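You operate a simulated robot arm through the tools that you are given. There is no shell and no other tool.

You are at the controls of a simulated robot arm. One attempt, no reset.

## Task
Set the yellow lever to half, the blue to open, and clamp the slide plate at the yellow mark.
Fine: slacken the black knob over the chute, slide the pointer under that mark, tighten the knob to its line.
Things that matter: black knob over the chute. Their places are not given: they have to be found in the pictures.

The check looks at the end state, three seconds after you hand in, the way a careful person would. Anything else that was tipped, shoved, dropped, spilled or broken makes it a failure.

## Robot
A 6-joint arm with a fingered hand, fixed in place. Base frame: the origin is at the foot of the arm, x ahead of it, y to its left, z up. Readings come in cm, degrees, newtons and seconds.
With the tool pointing down near the work surface it reaches from about 10 to 68 cm from the base axis. Its first joint turns from -115.0 to 115.0 degrees. Payload 4 kg.
Tool frame: the origin (TCP) lies between the finger pads and is the grasp point; the fingertips stand 2.6 cm ahead of it; z points along the fingers, y is the line along which they close. The gripper opens to 13.2 cm. The gripper's body begins 7.3 cm behind the TCP. The gripper is a hand of 4 fingers: y runs from the thumb to the fingers, the wrist lies at [0, 0, -23.9] in the tool frame, and closing takes about 1.5 s.
Orientation is that of the tool frame in the base frame, as [roll, pitch, yaw] about the fixed x, y, z axes, in that order (R = Rz(yaw) Ry(pitch) Rx(roll)). With the fingers straight down and closing along the base's y, the tool's x points along the base's -x, its y along +y and its z along -z.

## Interface
- The arm moves only by the tool step_arm. Its argument "motion" is a list of rows, each an object of numbers (a shift or turn left out is 0, a gripper value left out holds the last): "tx", "ty", "tz": the shift along the base's x, y, z in cm; "rx", "ry", "rz": the turn, a rotation vector about the base's x, y, z in degrees. In form: [{"tx": .., "ty": .., "tz": .., "rx": .., "ry": .., "rz": ..}, ...]. A call has 1 to 20 rows; each row is the pose to reach, as a shift and turn from the pose commanded when the call began. "grip" is the gripper command, from -1 (shut) to 1 (fully open), values between in proportion, set as the call begins (left out, the last holds). Rows are played at 5 a second. More than 5 cm and 8.6 degrees between two rows, or a gripper value outside its range, and nothing of the call is played. A pose out of reach is approached as far as the arm can. The call stops where the force on the tool passes 40 N (or 10 N more than at its start, if that is more) or the arm is blocked; 0.2 s more then pass. The fingers move at their own pace (about 15.3 cm/s each) and stop on an object; they squeeze with about 25 N. The grip force told is the motor's: it shows also when the fingers shut on nothing. Time passes only in rows, and 0.2 s behind the last, so rows that repeat a pose let the fingers close. It gives the time, the measured TCP pose, the force on the tool (base axes), the opening and the grip force at its end, in the units of the frame above (readings bear some noise), with the torque about the TCP (base axes, N m) and any sound that the robot's microphone picked up.
- Cameras (640 x 400 px; columns grow to the right, rows downward): "scene" is fixed at [39.97, 50, 135.75]; the picture's right is [-1.00, 0.01, 0.00], its down [0.00, 0.25, -0.97] and it looks along [-0.01, -0.97, -0.25] (base axes); focal length 334 px, centre (320, 200). "wrist" rides on the gripper at [6.8, 0.2, -9.7] in the tool frame; the picture's right is [-0.03, 1.00, 0.00], its down [-0.82, -0.02, -0.58] and it looks along [-0.58, -0.01, 0.82] (tool axes); focal length 270 px, centre (320, 200).
- get_image(camera): a new picture of that camera. No time passes.
- raise_lower(by): slides the trunk up (or, below 0, down) by that many cm; the arm rides with it, the base frame stays. It gives what a move gives, with no picture.
- set_fingers(finger1, finger2, finger3, thumb_bend): sets how far each is bent, from 0 (flat) to 100 (curled in); at 30 the hand is open as for a grip, at 70 the pads meet at the TCP. One left out holds its place. A second passes; each finger stops where it meets its share of the squeeze, and holds until it gets a number again. A gripper value or a shape takes the hand back. It gives what a move gives, with no picture; readings hold the bend of each and the force on the fingers (four entries, about 0 where the hand has none), thumb and palm.
- preshape(shape): the hand has 4 fingers and takes this shape, open, in about a second: jaw (thumb against the fingers, like two jaws); tri (thumb and two fingers); tip (a fingertip pinch); poke (one finger out to press); point (the index stretched); flat (the hand flat); cup (the hand cupped); fist (a fist). The gripper value then closes the fingers along that shape, each until it touches; the sizes above hold for jaw. It gives what a move gives, with no picture.
- measure_at(camera, pixels): for up to 12 pixels [column, row] of the newest picture of that camera ("zoom" is the newest enlarged one), the place [x, y, z] in the base frame of the surface seen there, good to about 0.3 cm. No time passes.
- enlarge(camera, box): a new picture of the part [left, top, right, bottom] of that camera's present view, enlarged. No time passes.
- close_job(): hands the job in; it is judged then, once.

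Leave the gripper open and the arm clear of the work at the hand-in unless told otherwise.

The tools are called by a JSON object that holds its "op" and its "data". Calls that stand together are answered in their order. step_arm: Moves the arm, as the interface text tells. Its arguments: {"type":"object","properties":{"motion":{"type":"array"},"grip":{"type":"number"}},"required":["motion"]} The other tools are called the same way: raise_lower (by) slides the trunk up or down; preshape (shape) gives the hand a shape; set_fingers (finger1, finger2, finger3, thumb_bend) moves the fingers one by one; get_image (camera) takes a picture; measure_at (camera, pixels) gives the place of the surface under pixels of a picture; enlarge (camera, box) takes an enlarged picture of a part of a camera's view; close_job () hands the job in.

At the start:

```text
t: 0.0
eef_pos: [38.05, -29.89, 124.72]
ee_rot: [180.0, 0.0, 180.0]
force: [-0.8, 0.1, 0.3]
ft_torque: [0.02, -0.01, -0.03]
width: 13.19
gripper_force: 0.0
shape: jaw
bend: [30.0, 30.0, 30.0, 30.0]
finger forces: [0.0, 0.0, 0.1, 0.0, 0.0, 0.0]
trunk travel left (down, up): [-90.0, 9.0]
```

scene: 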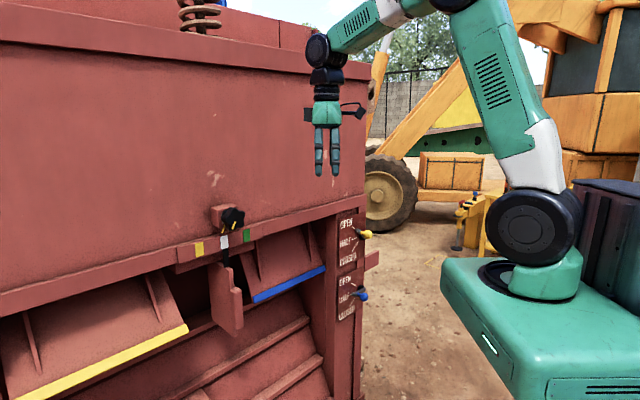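
wrist: 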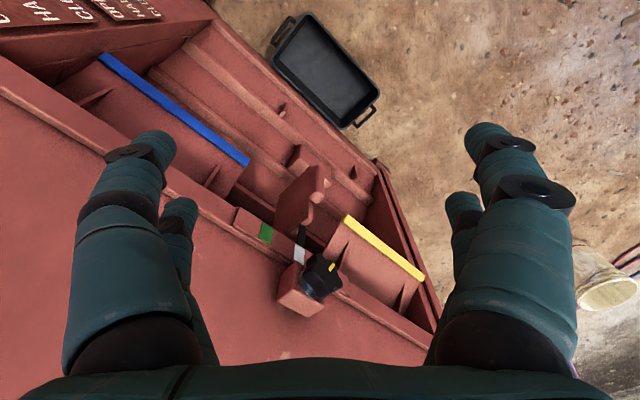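

I see a red hopper with a black knob near scene pixel (232,217), color marks yellow/white/green around (198-247,240), and two levers at (365,233) yellow and (358,294) blue. I'll enlarge these areas first.

{"op": "enlarge", "data": {"camera": "scene", "box": [170, 190, 290, 265]}}

{"op": "enlarge", "data": {"camera": "scene", "box": [310, 200, 406, 330]}}

{"op": "measure_at", "data": {"camera": "scene", "pixels": [[232, 217], [199, 248], [224, 242], [247, 236], [225, 262], [228, 300], [368, 234], [358, 236], [362, 295], [354, 295], [347, 225], [347, 310]]}}

```text
5.33 times, centred on (230, 228) of scene
```

zoom: 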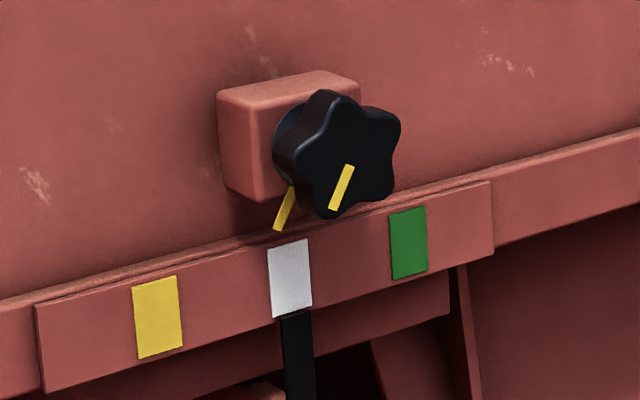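

```text
3.08 times, centred on (358, 265) of scene
```

zoom: 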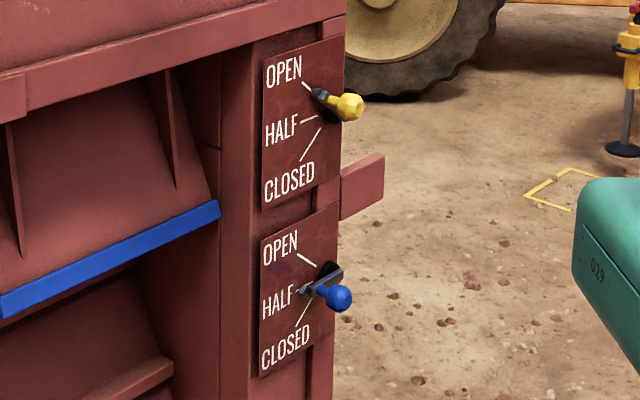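

```text
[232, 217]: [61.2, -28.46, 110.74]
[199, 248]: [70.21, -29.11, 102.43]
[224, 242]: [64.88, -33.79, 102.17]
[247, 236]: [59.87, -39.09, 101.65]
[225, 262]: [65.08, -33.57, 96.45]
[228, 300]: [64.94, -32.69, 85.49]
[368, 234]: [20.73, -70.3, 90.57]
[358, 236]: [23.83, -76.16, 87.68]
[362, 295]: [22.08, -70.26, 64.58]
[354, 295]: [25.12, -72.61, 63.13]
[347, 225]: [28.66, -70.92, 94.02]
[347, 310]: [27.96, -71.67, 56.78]
```

The wall runs diagonally, about 45° between x and y, with its face turned toward -x+y. Next I'll zoom further on the levers and on the knob and plate.

{"op": "enlarge", "data": {"camera": "scene", "box": [336, 215, 384, 245]}}

{"op": "enlarge", "data": {"camera": "scene", "box": [336, 275, 384, 305]}}

{"op": "enlarge", "data": {"camera": "scene", "box": [180, 240, 276, 350]}}

{"op": "enlarge", "data": {"camera": "wrist", "box": [200, 150, 440, 320]}}

```text
13.33 times, centred on (360, 230) of scene
```

zoom: 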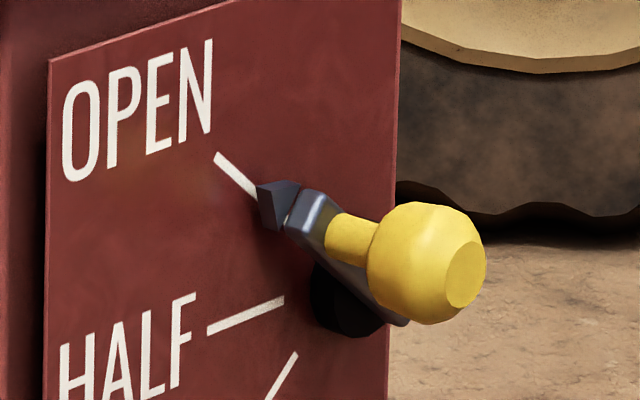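

```text
13.33 times, centred on (360, 290) of scene
```

zoom: 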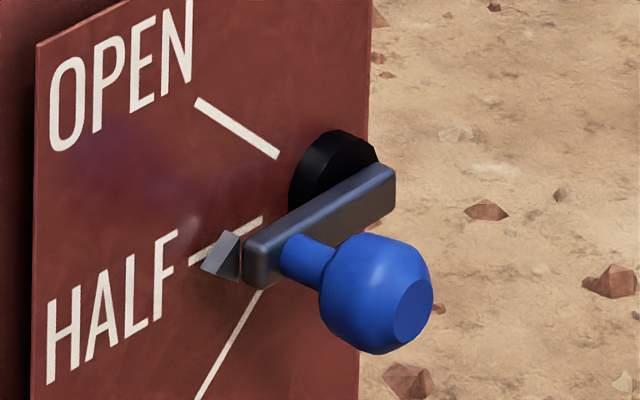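

```text
3.64 times, centred on (228, 295) of scene
```

zoom: 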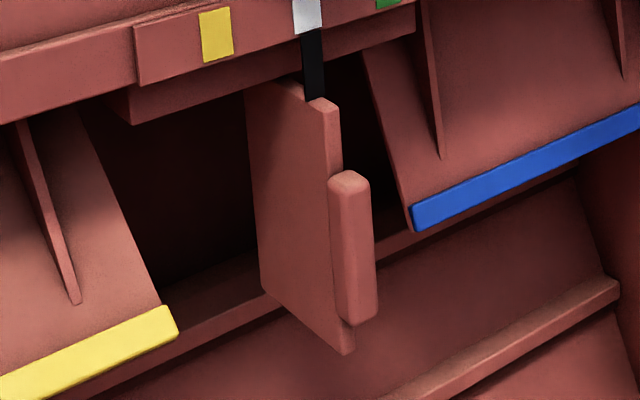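

```text
2.35 times, centred on (320, 235) of wrist
```

zoom: 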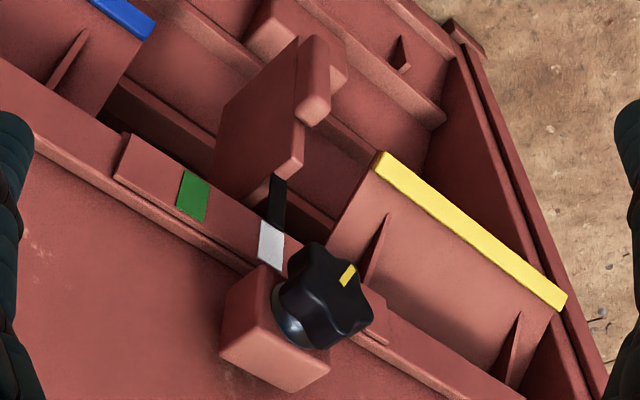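

Yellow's pointer tip is on OPEN and it must go to HALF. Blue's tip is near HALF and must go to OPEN. I'll measure points on the blue lever, label lines and plate.

{"op": "enlarge", "data": {"camera": "scene", "box": [336, 275, 384, 305]}}

{"op": "measure_at", "data": {"camera": "zoom", "pixels": [[395, 315], [340, 290], [225, 260], [262, 260], [330, 215], [385, 180], [310, 170], [198, 102], [277, 155], [262, 220], [192, 260], [200, 395]]}}

{"op": "enlarge", "data": {"camera": "scene", "box": [336, 215, 384, 245]}}

{"op": "measure_at", "data": {"camera": "zoom", "pixels": [[455, 270], [400, 260], [350, 235], [272, 205], [310, 215], [375, 290], [340, 310], [218, 158], [255, 193], [283, 300], [210, 330], [295, 355]]}}

```text
13.33 times, centred on (360, 290) of scene
```

zoom: 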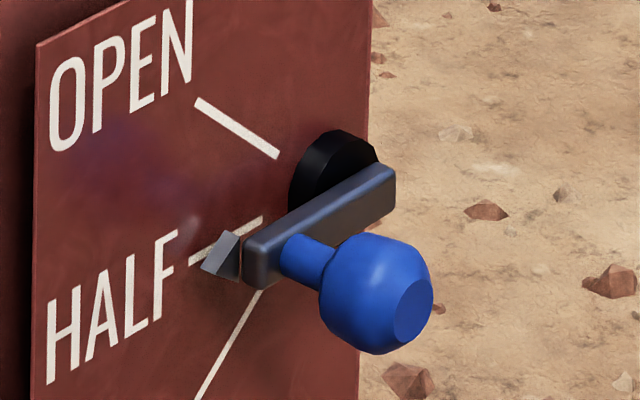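

```text
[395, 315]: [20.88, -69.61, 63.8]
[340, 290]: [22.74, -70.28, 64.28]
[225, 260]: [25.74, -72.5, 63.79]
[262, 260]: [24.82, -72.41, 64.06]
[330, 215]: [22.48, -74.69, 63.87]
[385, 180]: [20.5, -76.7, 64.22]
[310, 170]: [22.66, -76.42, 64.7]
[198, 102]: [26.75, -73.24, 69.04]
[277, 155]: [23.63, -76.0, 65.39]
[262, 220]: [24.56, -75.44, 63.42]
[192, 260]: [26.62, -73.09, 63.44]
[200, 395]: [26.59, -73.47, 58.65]
```

```text
13.33 times, centred on (360, 230) of scene
```

zoom: 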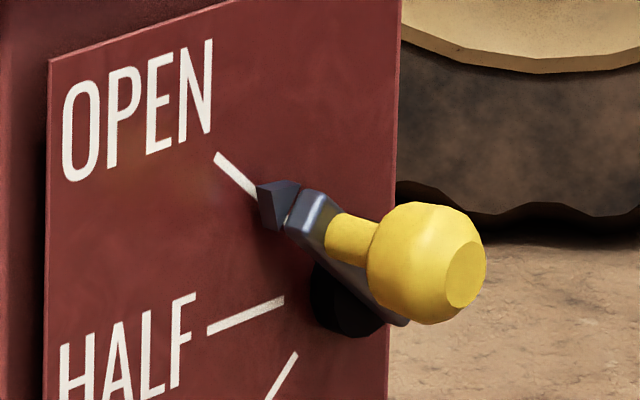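

```text
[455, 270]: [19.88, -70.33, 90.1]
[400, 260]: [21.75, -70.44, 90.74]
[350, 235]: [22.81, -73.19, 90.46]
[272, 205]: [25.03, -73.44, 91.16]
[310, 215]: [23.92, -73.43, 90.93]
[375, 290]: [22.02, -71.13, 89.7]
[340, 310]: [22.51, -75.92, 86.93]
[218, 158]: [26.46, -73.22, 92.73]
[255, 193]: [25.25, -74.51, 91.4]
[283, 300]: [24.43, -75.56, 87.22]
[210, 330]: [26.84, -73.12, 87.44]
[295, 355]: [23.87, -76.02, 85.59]
```

Both levers pivot near the right side of their plates. Blue lies horizontal at HALF and yellow is about 40° up at OPEN. Now I'll measure the knob, its line, the marks, the pointer and the slide plate's handle.

{"op": "enlarge", "data": {"camera": "scene", "box": [200, 198, 264, 238]}}

{"op": "measure_at", "data": {"camera": "zoom", "pixels": [[340, 110], [300, 190], [315, 130], [275, 160], [355, 130], [335, 175], [250, 185], [238, 220], [180, 130], [300, 100], [60, 60], [320, 310]]}}

{"op": "enlarge", "data": {"camera": "scene", "box": [180, 235, 276, 345]}}

{"op": "measure_at", "data": {"camera": "zoom", "pixels": [[350, 200], [350, 320], [335, 260], [368, 260], [325, 150], [300, 200], [260, 150], [312, 70], [306, 35], [217, 50], [387, 18], [345, 365]]}}

```text
10.00 times, centred on (232, 218) of scene
```

zoom: 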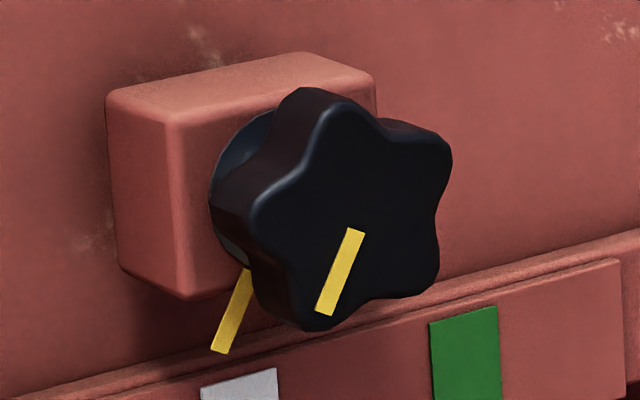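

```text
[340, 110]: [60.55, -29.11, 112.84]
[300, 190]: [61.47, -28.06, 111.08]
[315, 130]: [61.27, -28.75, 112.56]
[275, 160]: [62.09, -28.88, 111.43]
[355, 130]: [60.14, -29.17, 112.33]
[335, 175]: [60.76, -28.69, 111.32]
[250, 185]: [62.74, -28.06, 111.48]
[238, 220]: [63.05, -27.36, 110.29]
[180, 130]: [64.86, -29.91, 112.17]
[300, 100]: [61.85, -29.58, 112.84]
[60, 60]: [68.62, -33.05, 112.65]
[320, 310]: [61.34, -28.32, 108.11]
```

```text
3.64 times, centred on (228, 290) of scene
```

zoom: 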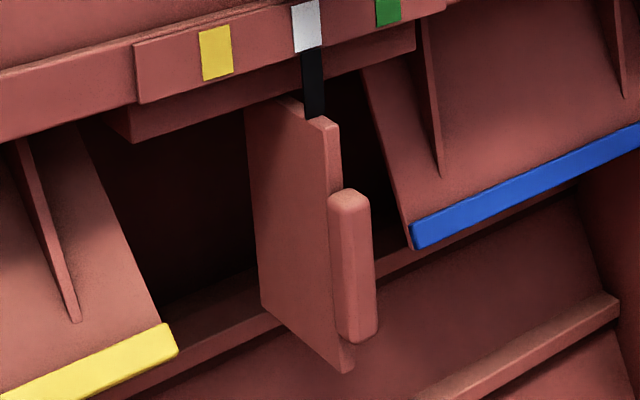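

```text
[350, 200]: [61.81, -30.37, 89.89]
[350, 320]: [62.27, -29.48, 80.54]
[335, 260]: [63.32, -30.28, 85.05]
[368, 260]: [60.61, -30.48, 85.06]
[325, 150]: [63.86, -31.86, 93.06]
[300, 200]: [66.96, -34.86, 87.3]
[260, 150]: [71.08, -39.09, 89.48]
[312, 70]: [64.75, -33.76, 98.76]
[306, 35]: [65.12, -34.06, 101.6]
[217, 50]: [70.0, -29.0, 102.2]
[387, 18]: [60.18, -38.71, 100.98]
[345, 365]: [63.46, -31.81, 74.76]
```

The knob's face is vertical, with its axis along the wall normal. I'll measure the centre and line angles more closely: the knob line at zoom (353,235)→(325,312) and the fixed line at (245,275)→(220,350). I'll also measure the arm's shoulder.

{"op": "enlarge", "data": {"camera": "scene", "box": [200, 198, 264, 238]}}

{"op": "measure_at", "data": {"camera": "zoom", "pixels": [[354, 234], [326, 308], [245, 278], [220, 345], [347, 205], [443, 160], [262, 215], [432, 280], [310, 322], [335, 105], [150, 220], [238, 250]]}}

{"op": "measure_at", "data": {"camera": "scene", "pixels": [[530, 225], [545, 275], [500, 150], [480, 30], [327, 50], [380, 15], [327, 170], [318, 170]]}}

```text
10.00 times, centred on (232, 218) of scene
```

zoom: 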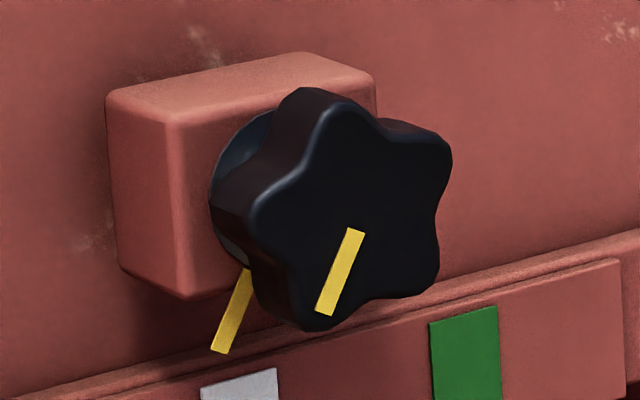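

```text
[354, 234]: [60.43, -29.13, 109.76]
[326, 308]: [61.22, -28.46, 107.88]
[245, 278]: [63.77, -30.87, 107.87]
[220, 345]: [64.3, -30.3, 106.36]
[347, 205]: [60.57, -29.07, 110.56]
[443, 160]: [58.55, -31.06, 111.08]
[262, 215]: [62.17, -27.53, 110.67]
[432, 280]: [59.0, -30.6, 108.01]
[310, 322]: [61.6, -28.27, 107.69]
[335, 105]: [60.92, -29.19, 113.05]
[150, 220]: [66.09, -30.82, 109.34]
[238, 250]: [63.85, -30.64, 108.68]
```

```text
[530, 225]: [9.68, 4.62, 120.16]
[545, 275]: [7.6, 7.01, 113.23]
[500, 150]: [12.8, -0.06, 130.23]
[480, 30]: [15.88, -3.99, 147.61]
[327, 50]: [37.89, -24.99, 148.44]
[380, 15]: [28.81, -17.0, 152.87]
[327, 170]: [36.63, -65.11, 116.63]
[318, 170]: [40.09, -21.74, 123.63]
```

The knob centre is about s=22.0 along the wall and z=110.1, with its face 63.3 cm out. The knob line is now on the fixed line, so it is tight. I'll tilt the hand to point at the wall and bring it in front of the knob, about 8 cm short.

{"op": "step_arm", "data": {"motion": [{"tx": 1.26, "ty": 0.5, "tz": -1.12, "rx": -2.7, "ry": -6.53, "rz": -2.7}, {"tx": 2.52, "ty": 1.01, "tz": -2.25, "rx": -5.4, "ry": -13.06, "rz": -5.4}, {"tx": 3.78, "ty": 1.51, "tz": -3.37, "rx": -8.11, "ry": -19.6, "rz": -8.11}, {"tx": 5.05, "ty": 2.02, "tz": -4.49, "rx": -10.81, "ry": -26.13, "rz": -10.81}, {"tx": 6.31, "ty": 2.52, "tz": -5.62, "rx": -13.51, "ry": -32.66, "rz": -13.51}, {"tx": 7.57, "ty": 3.03, "tz": -6.74, "rx": -16.21, "ry": -39.19, "rz": -16.21}, {"tx": 8.83, "ty": 3.53, "tz": -7.86, "rx": -18.92, "ry": -45.73, "rz": -18.92}, {"tx": 10.09, "ty": 4.04, "tz": -8.98, "rx": -21.62, "ry": -52.26, "rz": -21.62}, {"tx": 11.35, "ty": 4.54, "tz": -10.11, "rx": -24.32, "ry": -58.79, "rz": -24.32}, {"tx": 12.62, "ty": 5.05, "tz": -11.23, "rx": -27.02, "ry": -65.32, "rz": -27.02}, {"tx": 13.88, "ty": 5.55, "tz": -12.35, "rx": -29.73, "ry": -71.86, "rz": -29.73}, {"tx": 15.14, "ty": 6.06, "tz": -13.48, "rx": -32.43, "ry": -78.39, "rz": -32.43}, {"tx": 16.4, "ty": 6.56, "tz": -14.6, "rx": -35.13, "ry": -84.92, "rz": -35.13}, {"tx": 16.4, "ty": 6.56, "tz": -14.6, "rx": -35.13, "ry": -84.92, "rz": -35.13}], "grip": 1}}

{"op": "get_image", "data": {"camera": "scene"}}

{"op": "get_image", "data": {"camera": "wrist"}}

```text
t: 3.0
eef_pos: [54.46, -23.09, 110.14]
ee_rot: [16.0, 89.9, -28.8]
force: [0.3, 0.3, 0.3]
ft_torque: [0.06, 0.02, 0.02]
width: 13.19
gripper_force: 0.1
shape: jaw
bend: [30.0, 30.0, 30.0, 30.0]
finger forces: [0.0, 0.0, 0.0, 0.0, 0.1, 0.0]
out of reach, approached as far as the arm can: row 6, 7
trunk travel left (down, up): [-90.0, 9.0]
```

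```text
taken
```

scene: 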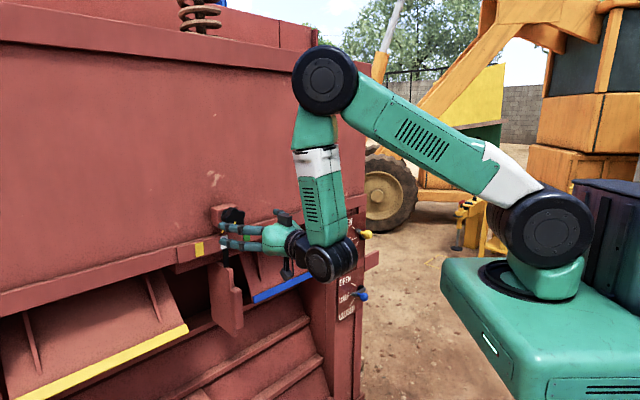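

```text
taken
```

wrist: 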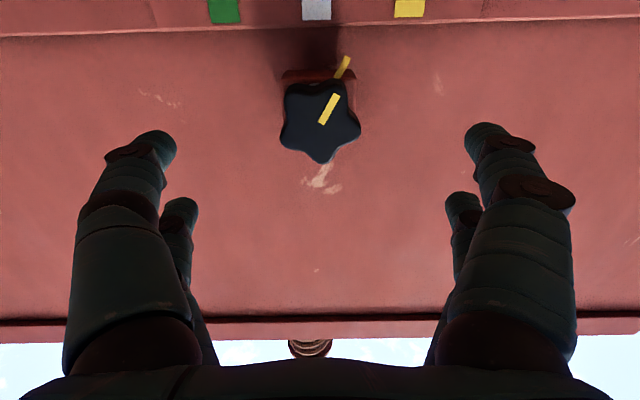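

The hand now points at the wall, and the knob shows in the wrist picture at about (320,120). I'll enlarge and measure it from here.

{"op": "enlarge", "data": {"camera": "wrist", "box": [250, 30, 410, 170]}}

{"op": "measure_at", "data": {"camera": "wrist", "pixels": [[320, 120], [320, 158], [284, 130], [357, 130], [293, 88], [342, 88], [324, 122], [336, 96], [338, 76], [347, 58], [316, 8], [409, 8]]}}

```text
2.86 times, centred on (330, 100) of wrist
```

zoom: 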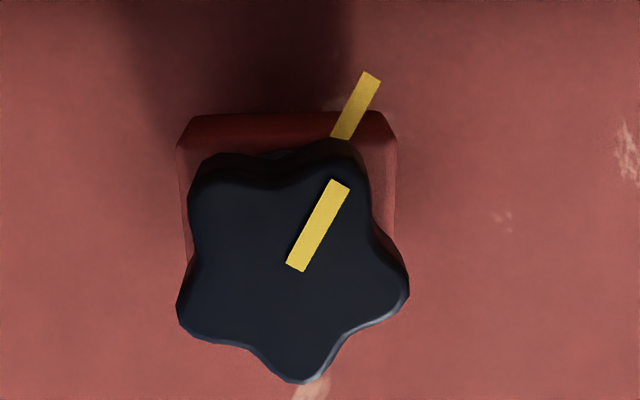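

```text
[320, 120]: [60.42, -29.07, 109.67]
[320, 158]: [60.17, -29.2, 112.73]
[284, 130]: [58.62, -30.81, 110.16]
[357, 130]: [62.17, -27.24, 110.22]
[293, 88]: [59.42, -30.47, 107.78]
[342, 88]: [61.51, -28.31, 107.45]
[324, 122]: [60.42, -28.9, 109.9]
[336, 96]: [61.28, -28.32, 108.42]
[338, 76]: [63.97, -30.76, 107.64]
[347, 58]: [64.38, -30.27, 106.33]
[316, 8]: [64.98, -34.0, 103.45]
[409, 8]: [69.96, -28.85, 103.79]
```

The knob centre is in line sideways but about 0.35 cm lower than the hand. I'll move straight in 8.4 cm with the fingers still open and check before closing.

{"op": "step_arm", "data": {"motion": [{"tx": 1.5, "ty": -1.5, "tz": -0.35}, {"tx": 3, "ty": -3, "tz": -0.35}, {"tx": 4.5, "ty": -4.5, "tz": -0.35}, {"tx": 5.94, "ty": -5.94, "tz": -0.35}, {"tx": 5.94, "ty": -5.94, "tz": -0.35}]}}

{"op": "get_image", "data": {"camera": "wrist"}}

{"op": "enlarge", "data": {"camera": "scene", "box": [190, 185, 286, 265]}}

```text
t: 4.2
eef_pos: [60.24, -29.1, 109.86]
ee_rot: [-129.4, 90.0, -174.4]
force: [0.9, -0.2, -0.2]
ft_torque: [0.03, -0.02, 0.0]
width: 13.19
gripper_force: 0.0
shape: jaw
bend: [30.0, 30.0, 30.0, 30.0]
finger forces: [0.0, 0.0, 0.1, 0.1, 0.1, 0.0]
trunk travel left (down, up): [-90.0, 9.0]
```

```text
taken
```

wrist: 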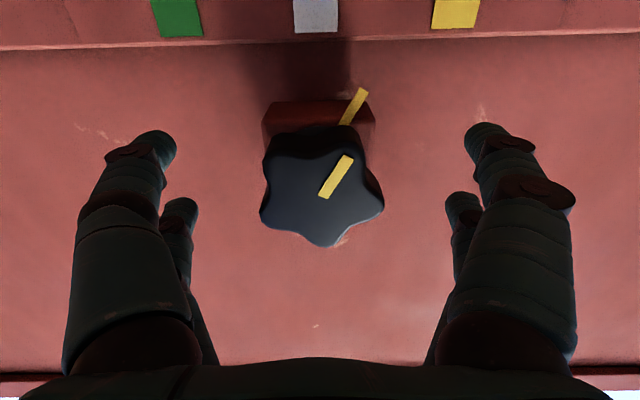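

```text
5.00 times, centred on (238, 225) of scene
```

zoom: 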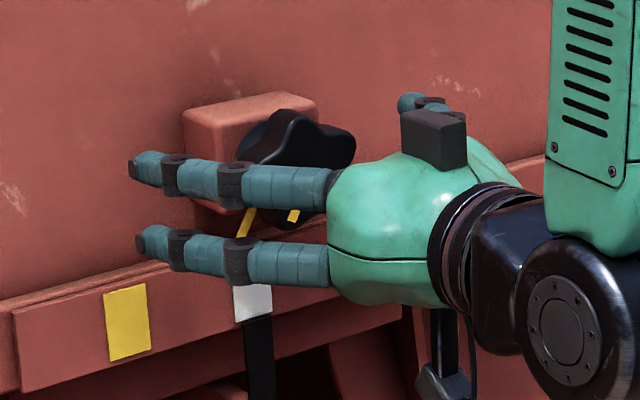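

The knob sits centrally between the finger pairs, at about (322,185) in the wrist picture. I'll close on it.

{"op": "step_arm", "data": {"motion": [{"tz": 0}, {"tz": 0}, {"tz": 0}, {"tz": 0}, {"tz": 0}, {"tz": 0}, {"tz": 0}, {"tz": 0}, {"tz": 0}], "grip": -1}}

{"op": "get_image", "data": {"camera": "wrist"}}

{"op": "enlarge", "data": {"camera": "scene", "box": [190, 185, 286, 265]}}

```text
t: 6.2
eef_pos: [60.39, -29.18, 109.79]
ee_rot: [-166.5, 90.0, 148.6]
force: [3.8, -3.3, 3.4]
ft_torque: [-0.05, -0.03, -0.03]
width: 3.69
gripper_force: 24.7
shape: jaw
bend: [74.0, 74.0, 74.0, 70.0]
finger forces: [22.2, 25.0, 21.1, 0.0, 22.6, 0.0]
trunk travel left (down, up): [-90.0, 9.0]
```

```text
taken
```

wrist: 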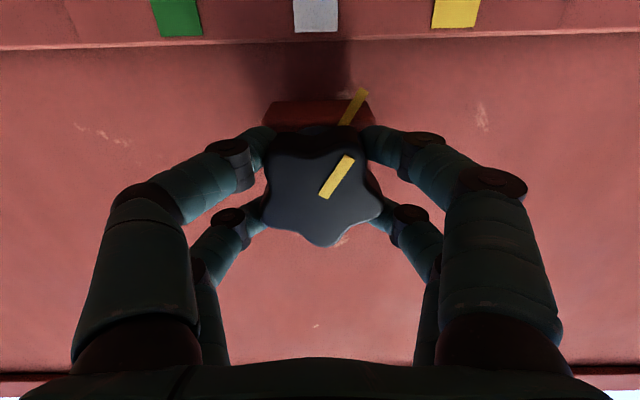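

```text
5.00 times, centred on (238, 225) of scene
```

zoom: 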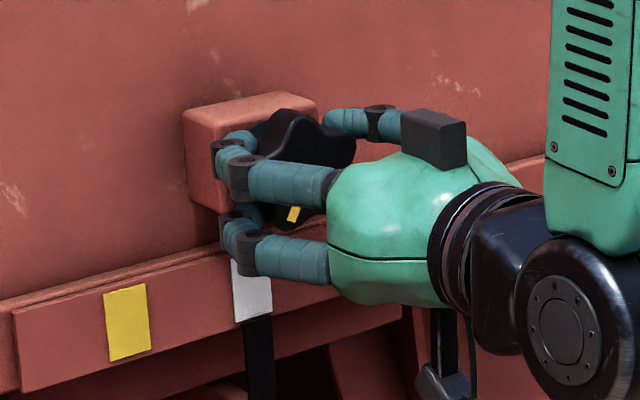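

It's gripped at width 3.69 with about 22 N on each finger. Now a trial turn counter-clockwise seen from the front, 24°, watching the torque.

{"op": "step_arm", "data": {"motion": [{"rx": -4.24, "ry": 4.24}, {"rx": -8.49, "ry": 8.49}, {"rx": -12.73, "ry": 12.73}, {"rx": -16.97, "ry": 16.97}, {"rx": -16.97, "ry": 16.97}]}}

{"op": "get_image", "data": {"camera": "wrist"}}

{"op": "enlarge", "data": {"camera": "scene", "box": [190, 185, 286, 265]}}

```text
t: 7.4
eef_pos: [60.39, -29.32, 109.94]
ee_rot: [-90.0, 65.9, -134.9]
force: [3.2, -2.0, 7.9]
ft_torque: [-0.1, -0.11, -0.06]
width: 3.68
gripper_force: 24.8
shape: jaw
bend: [74.0, 74.0, 74.0, 70.0]
finger forces: [21.4, 25.5, 23.3, 0.0, 23.6, 0.0]
trunk travel left (down, up): [-90.0, 9.0]
```

```text
taken
```

wrist: 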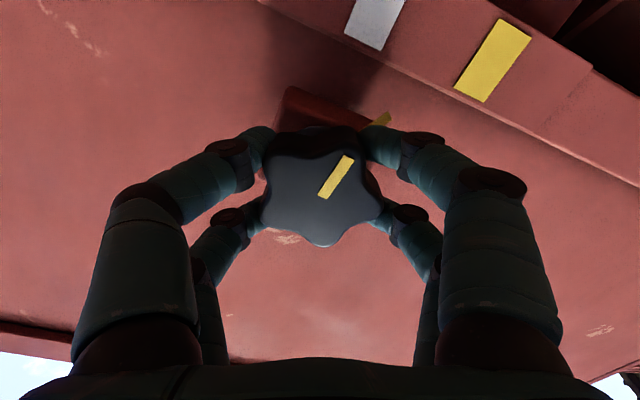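

```text
5.00 times, centred on (238, 225) of scene
```

zoom: 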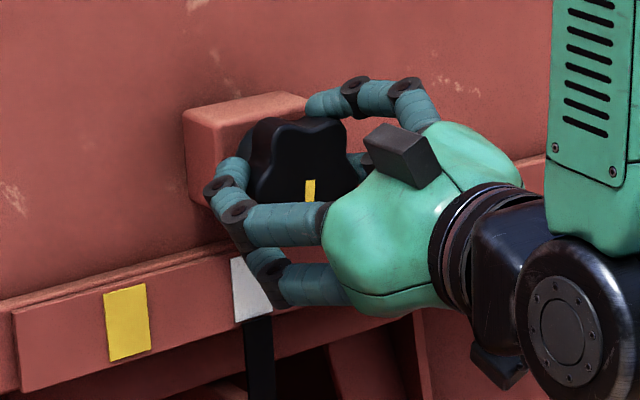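

The knob turns with the hand, and its line moved from down-left to straight down with little torque. I'll continue to about 90° in total.

{"op": "step_arm", "data": {"motion": [{"rx": -5.83, "ry": 5.83}, {"rx": -11.67, "ry": 11.67}, {"rx": -17.5, "ry": 17.5}, {"rx": -23.33, "ry": 23.33}, {"rx": -29.17, "ry": 29.17}, {"rx": -35.0, "ry": 35.0}, {"rx": -40.84, "ry": 40.84}, {"rx": -46.67, "ry": 46.67}, {"rx": -46.67, "ry": 46.67}]}}

{"op": "get_image", "data": {"camera": "wrist"}}

{"op": "enlarge", "data": {"camera": "scene", "box": [190, 185, 286, 265]}}

```text
t: 9.4
eef_pos: [60.12, -29.16, 109.52]
ee_rot: [-89.6, 8.8, -134.7]
force: [28.9, -14.2, 22.8]
ft_torque: [-0.38, -0.31, 0.12]
width: 3.61
gripper_force: 24.9
shape: jaw
bend: [73.0, 73.0, 72.0, 70.0]
finger forces: [17.6, 23.5, 28.8, 0.1, 27.5, 0.0]
out of reach, approached as far as the arm can: row 7, 8, 9
trunk travel left (down, up): [-90.0, 9.0]
```

```text
taken
```

wrist: 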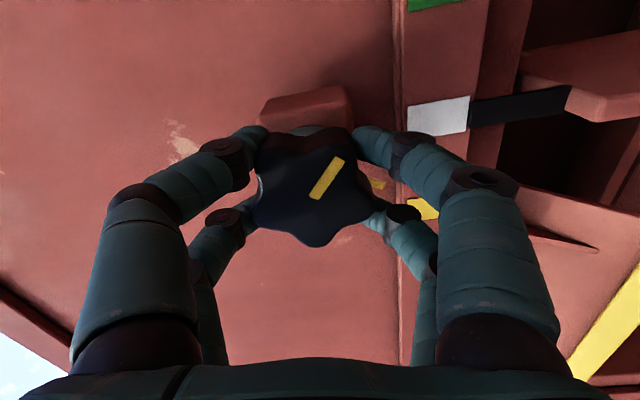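

```text
5.00 times, centred on (238, 225) of scene
```

zoom: 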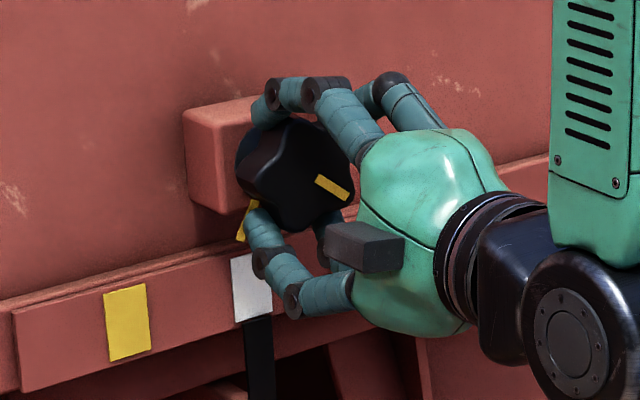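

The wrist ran out of travel at about 81° of turn, and the knob line now points right and a little down. I'll open the hand here and back straight off, easing the roll back 10°.

{"op": "step_arm", "data": {"motion": [{"tz": 0}, {"tz": 0}, {"tz": 0}, {"tz": 0}, {"tz": 0}, {"tz": 0}], "grip": 1}}

{"op": "step_arm", "data": {"motion": [{"tx": -1.5, "ty": 1.5, "rx": 2, "ry": -2}, {"tx": -3, "ty": 3, "rx": 4, "ry": -4}, {"tx": -5, "ty": 5, "rx": 7.1, "ry": -7.1}, {"tx": -7, "ty": 7, "rx": 7.1, "ry": -7.1}, {"tx": -9, "ty": 9, "rx": 7.1, "ry": -7.1}, {"tx": -9, "ty": 9, "rx": 7.1, "ry": -7.1}]}}

{"op": "get_image", "data": {"camera": "wrist"}}

{"op": "get_image", "data": {"camera": "scene"}}

{"op": "enlarge", "data": {"camera": "scene", "box": [190, 185, 286, 265]}}

```text
t: 10.8
eef_pos: [59.78, -29.08, 109.45]
ee_rot: [-90.0, 8.8, -134.9]
force: [0.2, -0.8, -0.4]
ft_torque: [0.02, 0.0, 0.02]
width: 13.16
gripper_force: 0.1
shape: jaw
bend: [30.0, 30.0, 30.0, 30.0]
finger forces: [0.0, 0.0, 0.1, 0.1, 0.0, 0.0]
trunk travel left (down, up): [-90.0, 9.0]
```

```text
t: 12.2
eef_pos: [50.7, -20.02, 109.52]
ee_rot: [-89.8, 18.8, -134.8]
force: [-0.5, -0.1, -0.2]
ft_torque: [-0.01, 0.01, 0.01]
width: 13.21
gripper_force: 0.1
shape: jaw
bend: [30.0, 30.0, 30.0, 30.0]
finger forces: [0.0, 0.0, 0.1, 0.0, 0.1, 0.0]
trunk travel left (down, up): [-90.0, 9.0]
```

```text
taken
```

wrist: 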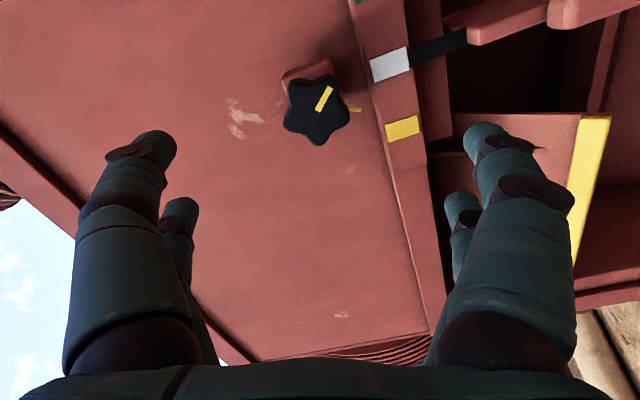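

```text
taken
```

scene: 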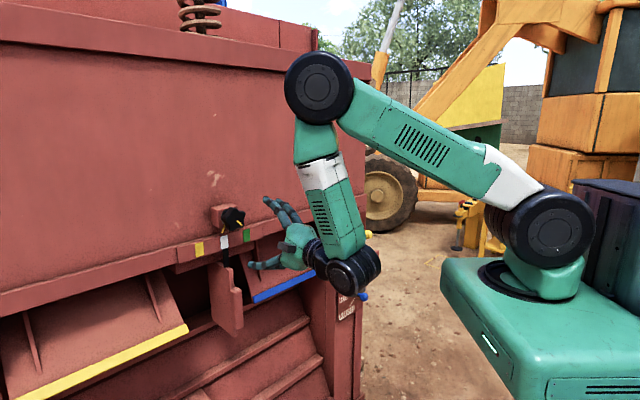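

```text
5.00 times, centred on (238, 225) of scene
```

zoom: 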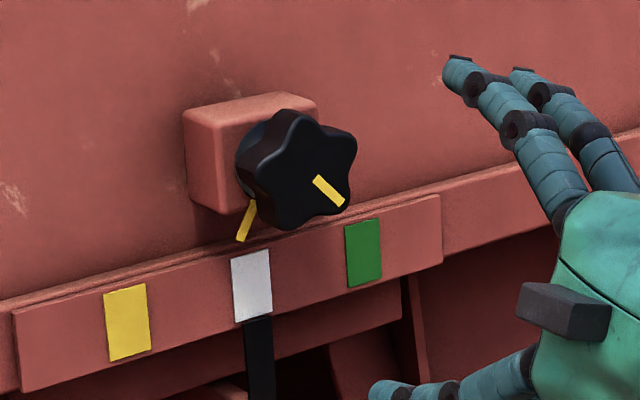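

The knob now stands about 80° off its line, so it should be slack. Next is the handle of the slide plate. I'll measure the handle and the neighbouring flap edges for finger clearance.

{"op": "enlarge", "data": {"camera": "scene", "box": [150, 240, 310, 350]}}

{"op": "measure_at", "data": {"camera": "scene", "pixels": [[188, 328], [170, 282], [188, 322], [252, 300], [280, 250], [254, 292], [250, 280], [237, 288], [237, 325], [231, 288], [241, 295], [233, 305]]}}

```text
3.64 times, centred on (230, 295) of scene
```

zoom: 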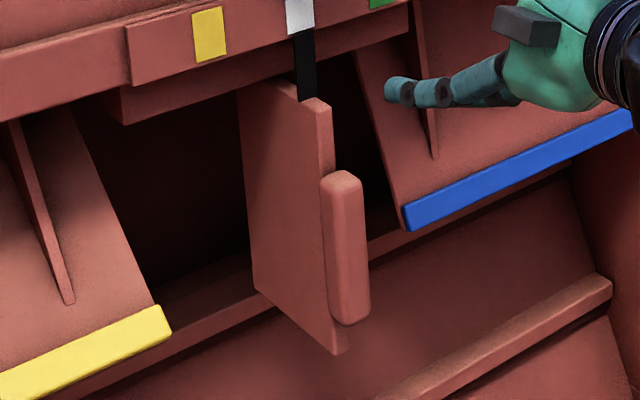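

```text
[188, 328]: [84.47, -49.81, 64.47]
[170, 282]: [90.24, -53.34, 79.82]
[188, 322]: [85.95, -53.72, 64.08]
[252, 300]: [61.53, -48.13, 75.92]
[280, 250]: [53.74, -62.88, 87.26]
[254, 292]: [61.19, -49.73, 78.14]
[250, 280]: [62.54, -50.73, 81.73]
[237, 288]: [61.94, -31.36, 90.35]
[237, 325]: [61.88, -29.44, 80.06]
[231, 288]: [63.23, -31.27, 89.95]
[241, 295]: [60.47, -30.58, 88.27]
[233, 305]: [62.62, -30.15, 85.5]
```

The flaps lie well behind the wall plane. The handle spans s≈21.0–22.9, z≈80–90, with its front at d≈-64.3. I'll roll the hand back so it closes along the wall, then lower the trunk to handle height.

{"op": "step_arm", "data": {"motion": [{"rx": 5.6, "ry": -5.6}, {"rx": 11.2, "ry": -11.2}, {"rx": 16.8, "ry": -16.8}, {"rx": 22.4, "ry": -22.4}, {"rx": 28, "ry": -28}, {"rx": 33.6, "ry": -33.6}, {"rx": 39.2, "ry": -39.2}, {"rx": 44.8, "ry": -44.8}, {"rx": 50.4, "ry": -50.4}, {"rx": 50.4, "ry": -50.4}]}}

{"op": "raise_lower", "data": {"by": -24.3}}

{"op": "get_image", "data": {"camera": "wrist"}}

{"op": "get_image", "data": {"camera": "scene"}}

```text
t: 14.4
eef_pos: [50.86, -20.19, 109.55]
ee_rot: [58.7, 89.8, 13.6]
force: [0.3, -0.4, 0.0]
ft_torque: [-0.02, 0.02, 0.0]
width: 13.2
gripper_force: 0.1
shape: jaw
bend: [30.0, 30.0, 30.0, 30.0]
finger forces: [0.0, 0.0, 0.0, 0.1, 0.1, 0.1]
trunk travel left (down, up): [-90.0, 9.0]
```

```text
t: 16.9
eef_pos: [50.84, -20.15, 85.18]
ee_rot: [28.1, 89.9, -16.9]
force: [-1.4, -0.4, -0.2]
ft_torque: [0.02, 0.01, 0.03]
width: 13.22
gripper_force: 0.1
shape: jaw
bend: [30.0, 30.0, 30.0, 30.0]
finger forces: [0.0, 0.0, 0.0, 0.0, 0.0, 0.1]
trunk travel left (down, up): [-65.7, 33.3]
```

```text
taken
```

wrist: 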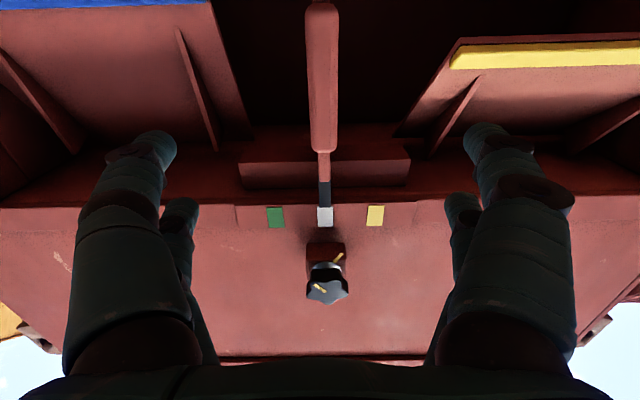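

```text
taken
```

scene: 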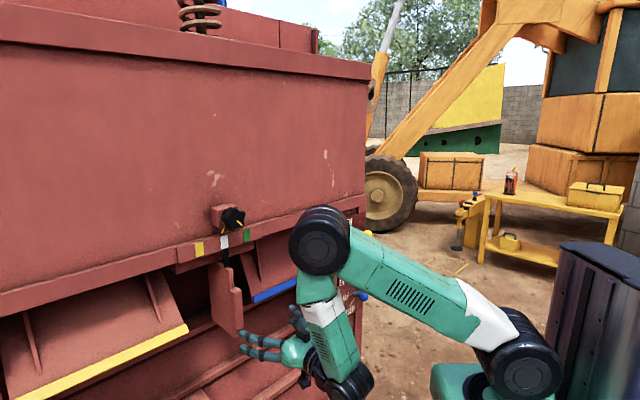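

The handle shows in the wrist picture at about column 321, rows 5–150, centred between the fingers. I'll measure it.

{"op": "measure_at", "data": {"camera": "wrist", "pixels": [[322, 20], [321, 80], [322, 130], [309, 80], [335, 80], [312, 130], [333, 130], [324, 190], [324, 217], [375, 217], [275, 217], [324, 165]]}}

```text
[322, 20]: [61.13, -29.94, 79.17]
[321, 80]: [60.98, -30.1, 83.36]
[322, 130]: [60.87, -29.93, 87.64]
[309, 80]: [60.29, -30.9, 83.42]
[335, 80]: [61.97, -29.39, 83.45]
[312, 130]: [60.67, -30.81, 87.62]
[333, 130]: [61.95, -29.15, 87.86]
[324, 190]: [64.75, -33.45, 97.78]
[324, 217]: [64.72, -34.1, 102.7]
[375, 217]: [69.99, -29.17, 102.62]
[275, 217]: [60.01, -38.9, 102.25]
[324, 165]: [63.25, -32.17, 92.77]
```

The handle centre is at s≈21.9 with its front at d≈-64.4. I'll move straight in 15.6 cm with the fingers open, then close on it.

{"op": "step_arm", "data": {"motion": [{"tx": 2.5, "ty": -2.4}, {"tx": 5, "ty": -4.85}, {"tx": 7.5, "ty": -7.3}, {"tx": 9.5, "ty": -9.25}, {"tx": 11.17, "ty": -10.89}, {"tx": 11.17, "ty": -10.89}]}}

{"op": "get_image", "data": {"camera": "wrist"}}

{"op": "get_image", "data": {"camera": "scene"}}

```text
t: 18.3
eef_pos: [62.07, -31.21, 85.19]
ee_rot: [-155.1, 90.0, 159.8]
force: [-0.9, 0.7, 0.7]
ft_torque: [-0.03, 0.01, 0.02]
width: 13.19
gripper_force: 0.1
shape: jaw
bend: [30.0, 30.0, 30.0, 30.0]
finger forces: [0.0, 0.1, 0.0, 0.0, 0.0, 0.1]
trunk travel left (down, up): [-65.7, 33.3]
```

```text
taken
```

wrist: 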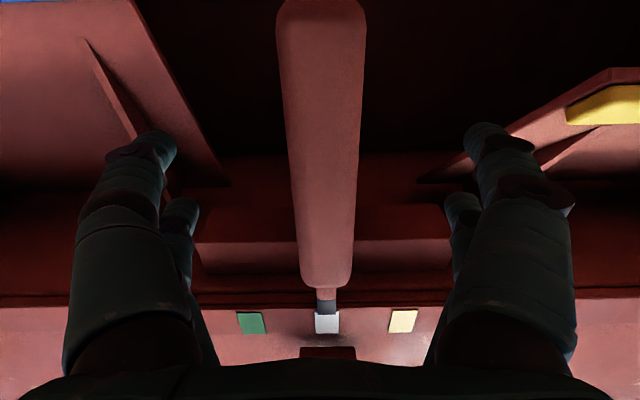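

```text
taken
```

scene: 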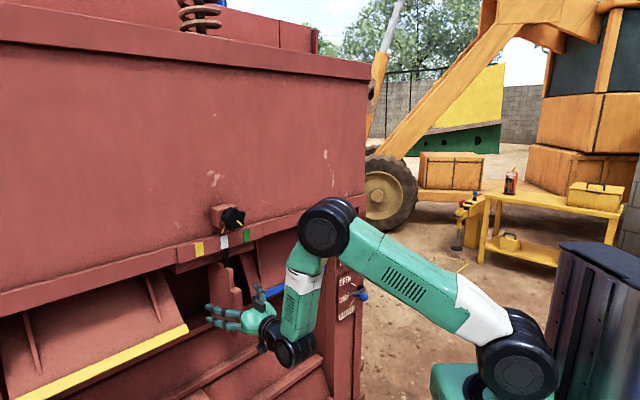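

The handle stands between the finger pairs, and nothing else touches. I'll close the hand.

{"op": "step_arm", "data": {"motion": [{"tz": 0}, {"tz": 0}, {"tz": 0}, {"tz": 0}, {"tz": 0}, {"tz": 0}, {"tz": 0}, {"tz": 0}, {"tz": 0}], "grip": -1}}

{"op": "get_image", "data": {"camera": "wrist"}}

{"op": "enlarge", "data": {"camera": "scene", "box": [170, 220, 290, 350]}}

```text
t: 20.3
eef_pos: [61.97, -31.31, 85.06]
ee_rot: [39.8, 89.7, -5.3]
force: [18.5, -19.0, 7.4]
ft_torque: [-0.02, -0.02, -0.1]
width: 1.72
gripper_force: 25.0
shape: jaw
bend: [73.0, 73.0, 72.0, 71.0]
finger forces: [22.4, 22.5, 22.4, 0.1, 22.5, 0.0]
trunk travel left (down, up): [-65.7, 33.3]
```

```text
taken
```

wrist: 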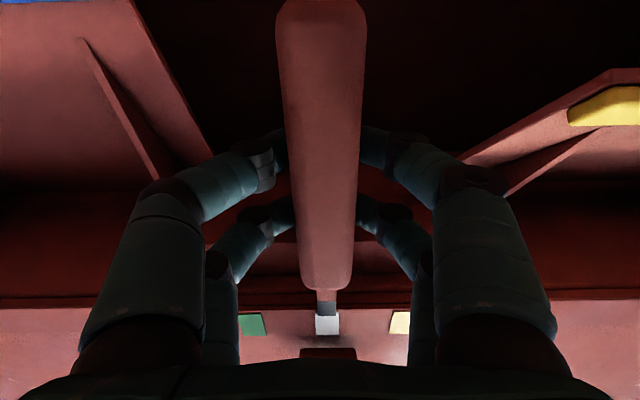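

```text
3.08 times, centred on (230, 285) of scene
```

zoom: 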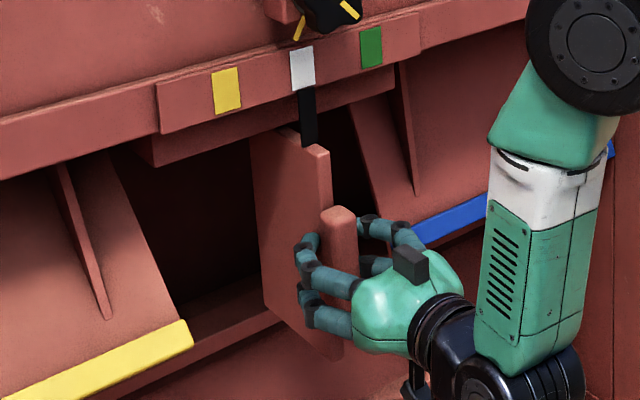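

The handle is gripped at width 1.7. I'll slide it 3.5 cm along the wall toward the yellow mark (+x,+y) and watch the force.

{"op": "step_arm", "data": {"motion": [{"tx": 0.5, "ty": 0.5}, {"tx": 1.0, "ty": 1.0}, {"tx": 1.5, "ty": 1.5}, {"tx": 2.0, "ty": 2.0}, {"tx": 2.47, "ty": 2.47}, {"tx": 2.47, "ty": 2.47}]}}

{"op": "enlarge", "data": {"camera": "scene", "box": [170, 220, 290, 350]}}

```text
t: 21.7
eef_pos: [64.61, -28.68, 85.26]
ee_rot: [61.9, 89.8, 16.7]
force: [16.7, -21.8, 10.9]
ft_torque: [-0.08, -0.1, -0.19]
width: 1.67
gripper_force: 24.8
shape: jaw
bend: [73.0, 73.0, 72.0, 71.0]
finger forces: [22.7, 22.6, 22.7, 0.0, 23.5, 0.1]
trunk travel left (down, up): [-65.7, 33.3]
```

```text
3.08 times, centred on (230, 285) of scene
```

zoom: 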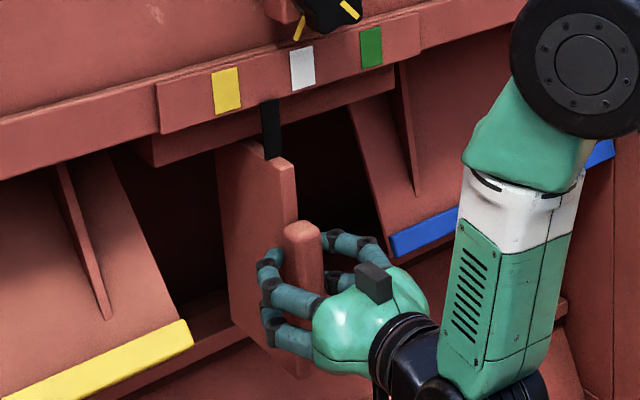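

It slides freely and the pointer is now halfway. I'll slide 3.4 cm more, then measure pointer against mark.

{"op": "step_arm", "data": {"motion": [{"tx": 0.5, "ty": 0.5}, {"tx": 1.0, "ty": 1.0}, {"tx": 1.5, "ty": 1.5}, {"tx": 2.0, "ty": 2.0}, {"tx": 2.4, "ty": 2.4}, {"tx": 2.4, "ty": 2.4}]}}

{"op": "enlarge", "data": {"camera": "scene", "box": [180, 230, 220, 270]}}

{"op": "enlarge", "data": {"camera": "wrist", "box": [220, 280, 420, 380]}}

```text
t: 23.1
eef_pos: [67.04, -26.24, 85.12]
ee_rot: [56.9, 89.8, 12.0]
force: [19.9, -26.2, 11.9]
ft_torque: [-0.12, -0.11, -0.17]
width: 1.68
gripper_force: 24.5
shape: jaw
bend: [72.0, 72.0, 72.0, 71.0]
finger forces: [23.1, 23.3, 23.6, 0.0, 24.1, 0.0]
trunk travel left (down, up): [-65.7, 33.3]
```

```text
10.00 times, centred on (200, 250) of scene
```

zoom: 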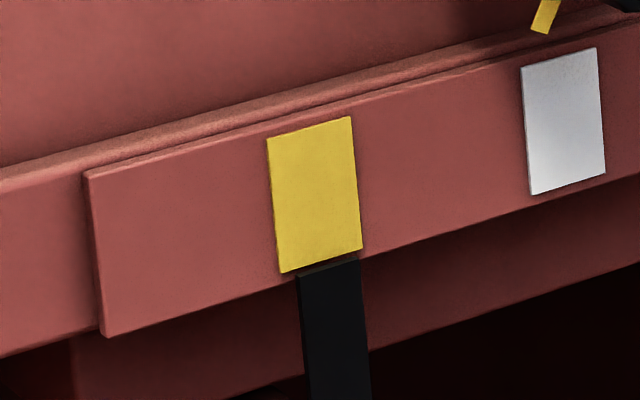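

```text
3.20 times, centred on (320, 330) of wrist
```

zoom: 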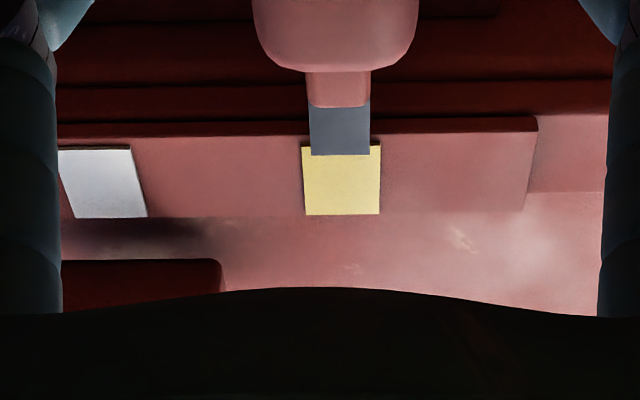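

The pointer is centred under the yellow mark: in the wrist zoom it spans 309–370 against the mark's 302–380. I'll open the hand gently and back straight off.

{"op": "step_arm", "data": {"motion": [{"tz": 0}, {"tz": 0}, {"tz": 0}, {"tz": 0}, {"tz": 0}, {"tz": 0}, {"tz": 0}, {"tz": 0}], "grip": 1}}

{"op": "step_arm", "data": {"motion": [{"tx": -1.5, "ty": 1.5}, {"tx": -3, "ty": 3}, {"tx": -5, "ty": 5}, {"tx": -7.5, "ty": 7.5}, {"tx": -10, "ty": 10}, {"tx": -12, "ty": 12}, {"tx": -12, "ty": 12}]}}

{"op": "enlarge", "data": {"camera": "scene", "box": [180, 230, 220, 270]}}

{"op": "get_image", "data": {"camera": "wrist"}}

{"op": "enlarge", "data": {"camera": "wrist", "box": [260, 150, 380, 240]}}

```text
t: 24.9
eef_pos: [66.92, -26.07, 85.25]
ee_rot: [26.5, 89.9, -18.4]
force: [-0.2, -0.3, -0.7]
ft_torque: [0.01, -0.01, 0.05]
width: 13.2
gripper_force: 0.0
shape: jaw
bend: [30.0, 30.0, 30.0, 30.0]
finger forces: [0.1, 0.0, 0.0, 0.0, 0.1, 0.1]
trunk travel left (down, up): [-65.7, 33.3]
```

```text
t: 26.5
eef_pos: [54.78, -14.27, 85.22]
ee_rot: [28.3, 89.9, -16.7]
force: [0.3, 0.1, -0.6]
ft_torque: [0.0, -0.01, 0.0]
width: 13.21
gripper_force: 0.0
shape: jaw
bend: [30.0, 30.0, 30.0, 30.0]
finger forces: [0.0, 0.1, 0.0, 0.0, 0.1, 0.0]
trunk travel left (down, up): [-65.7, 33.3]
```

```text
10.00 times, centred on (200, 250) of scene
```

zoom: 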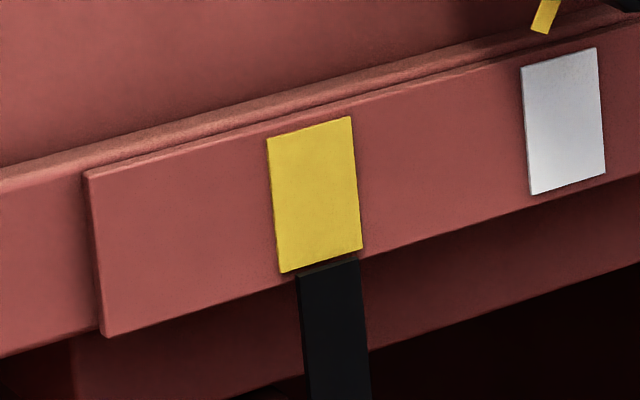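

```text
taken
```

wrist: 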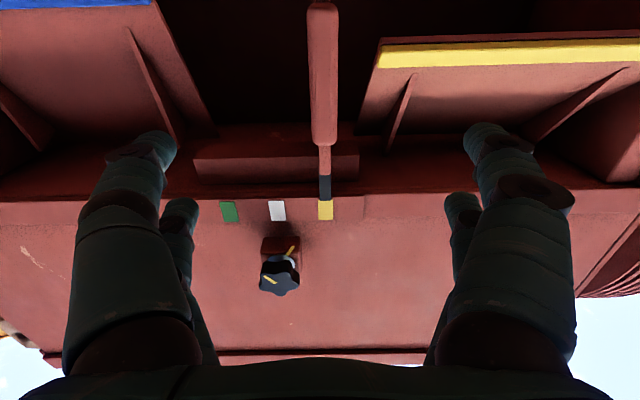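

```text
4.44 times, centred on (320, 195) of wrist
```

zoom: 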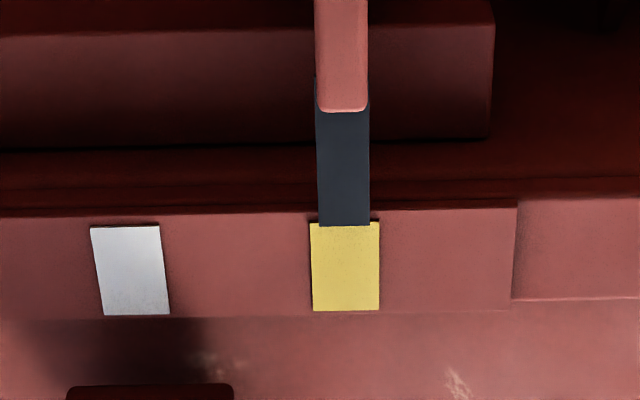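

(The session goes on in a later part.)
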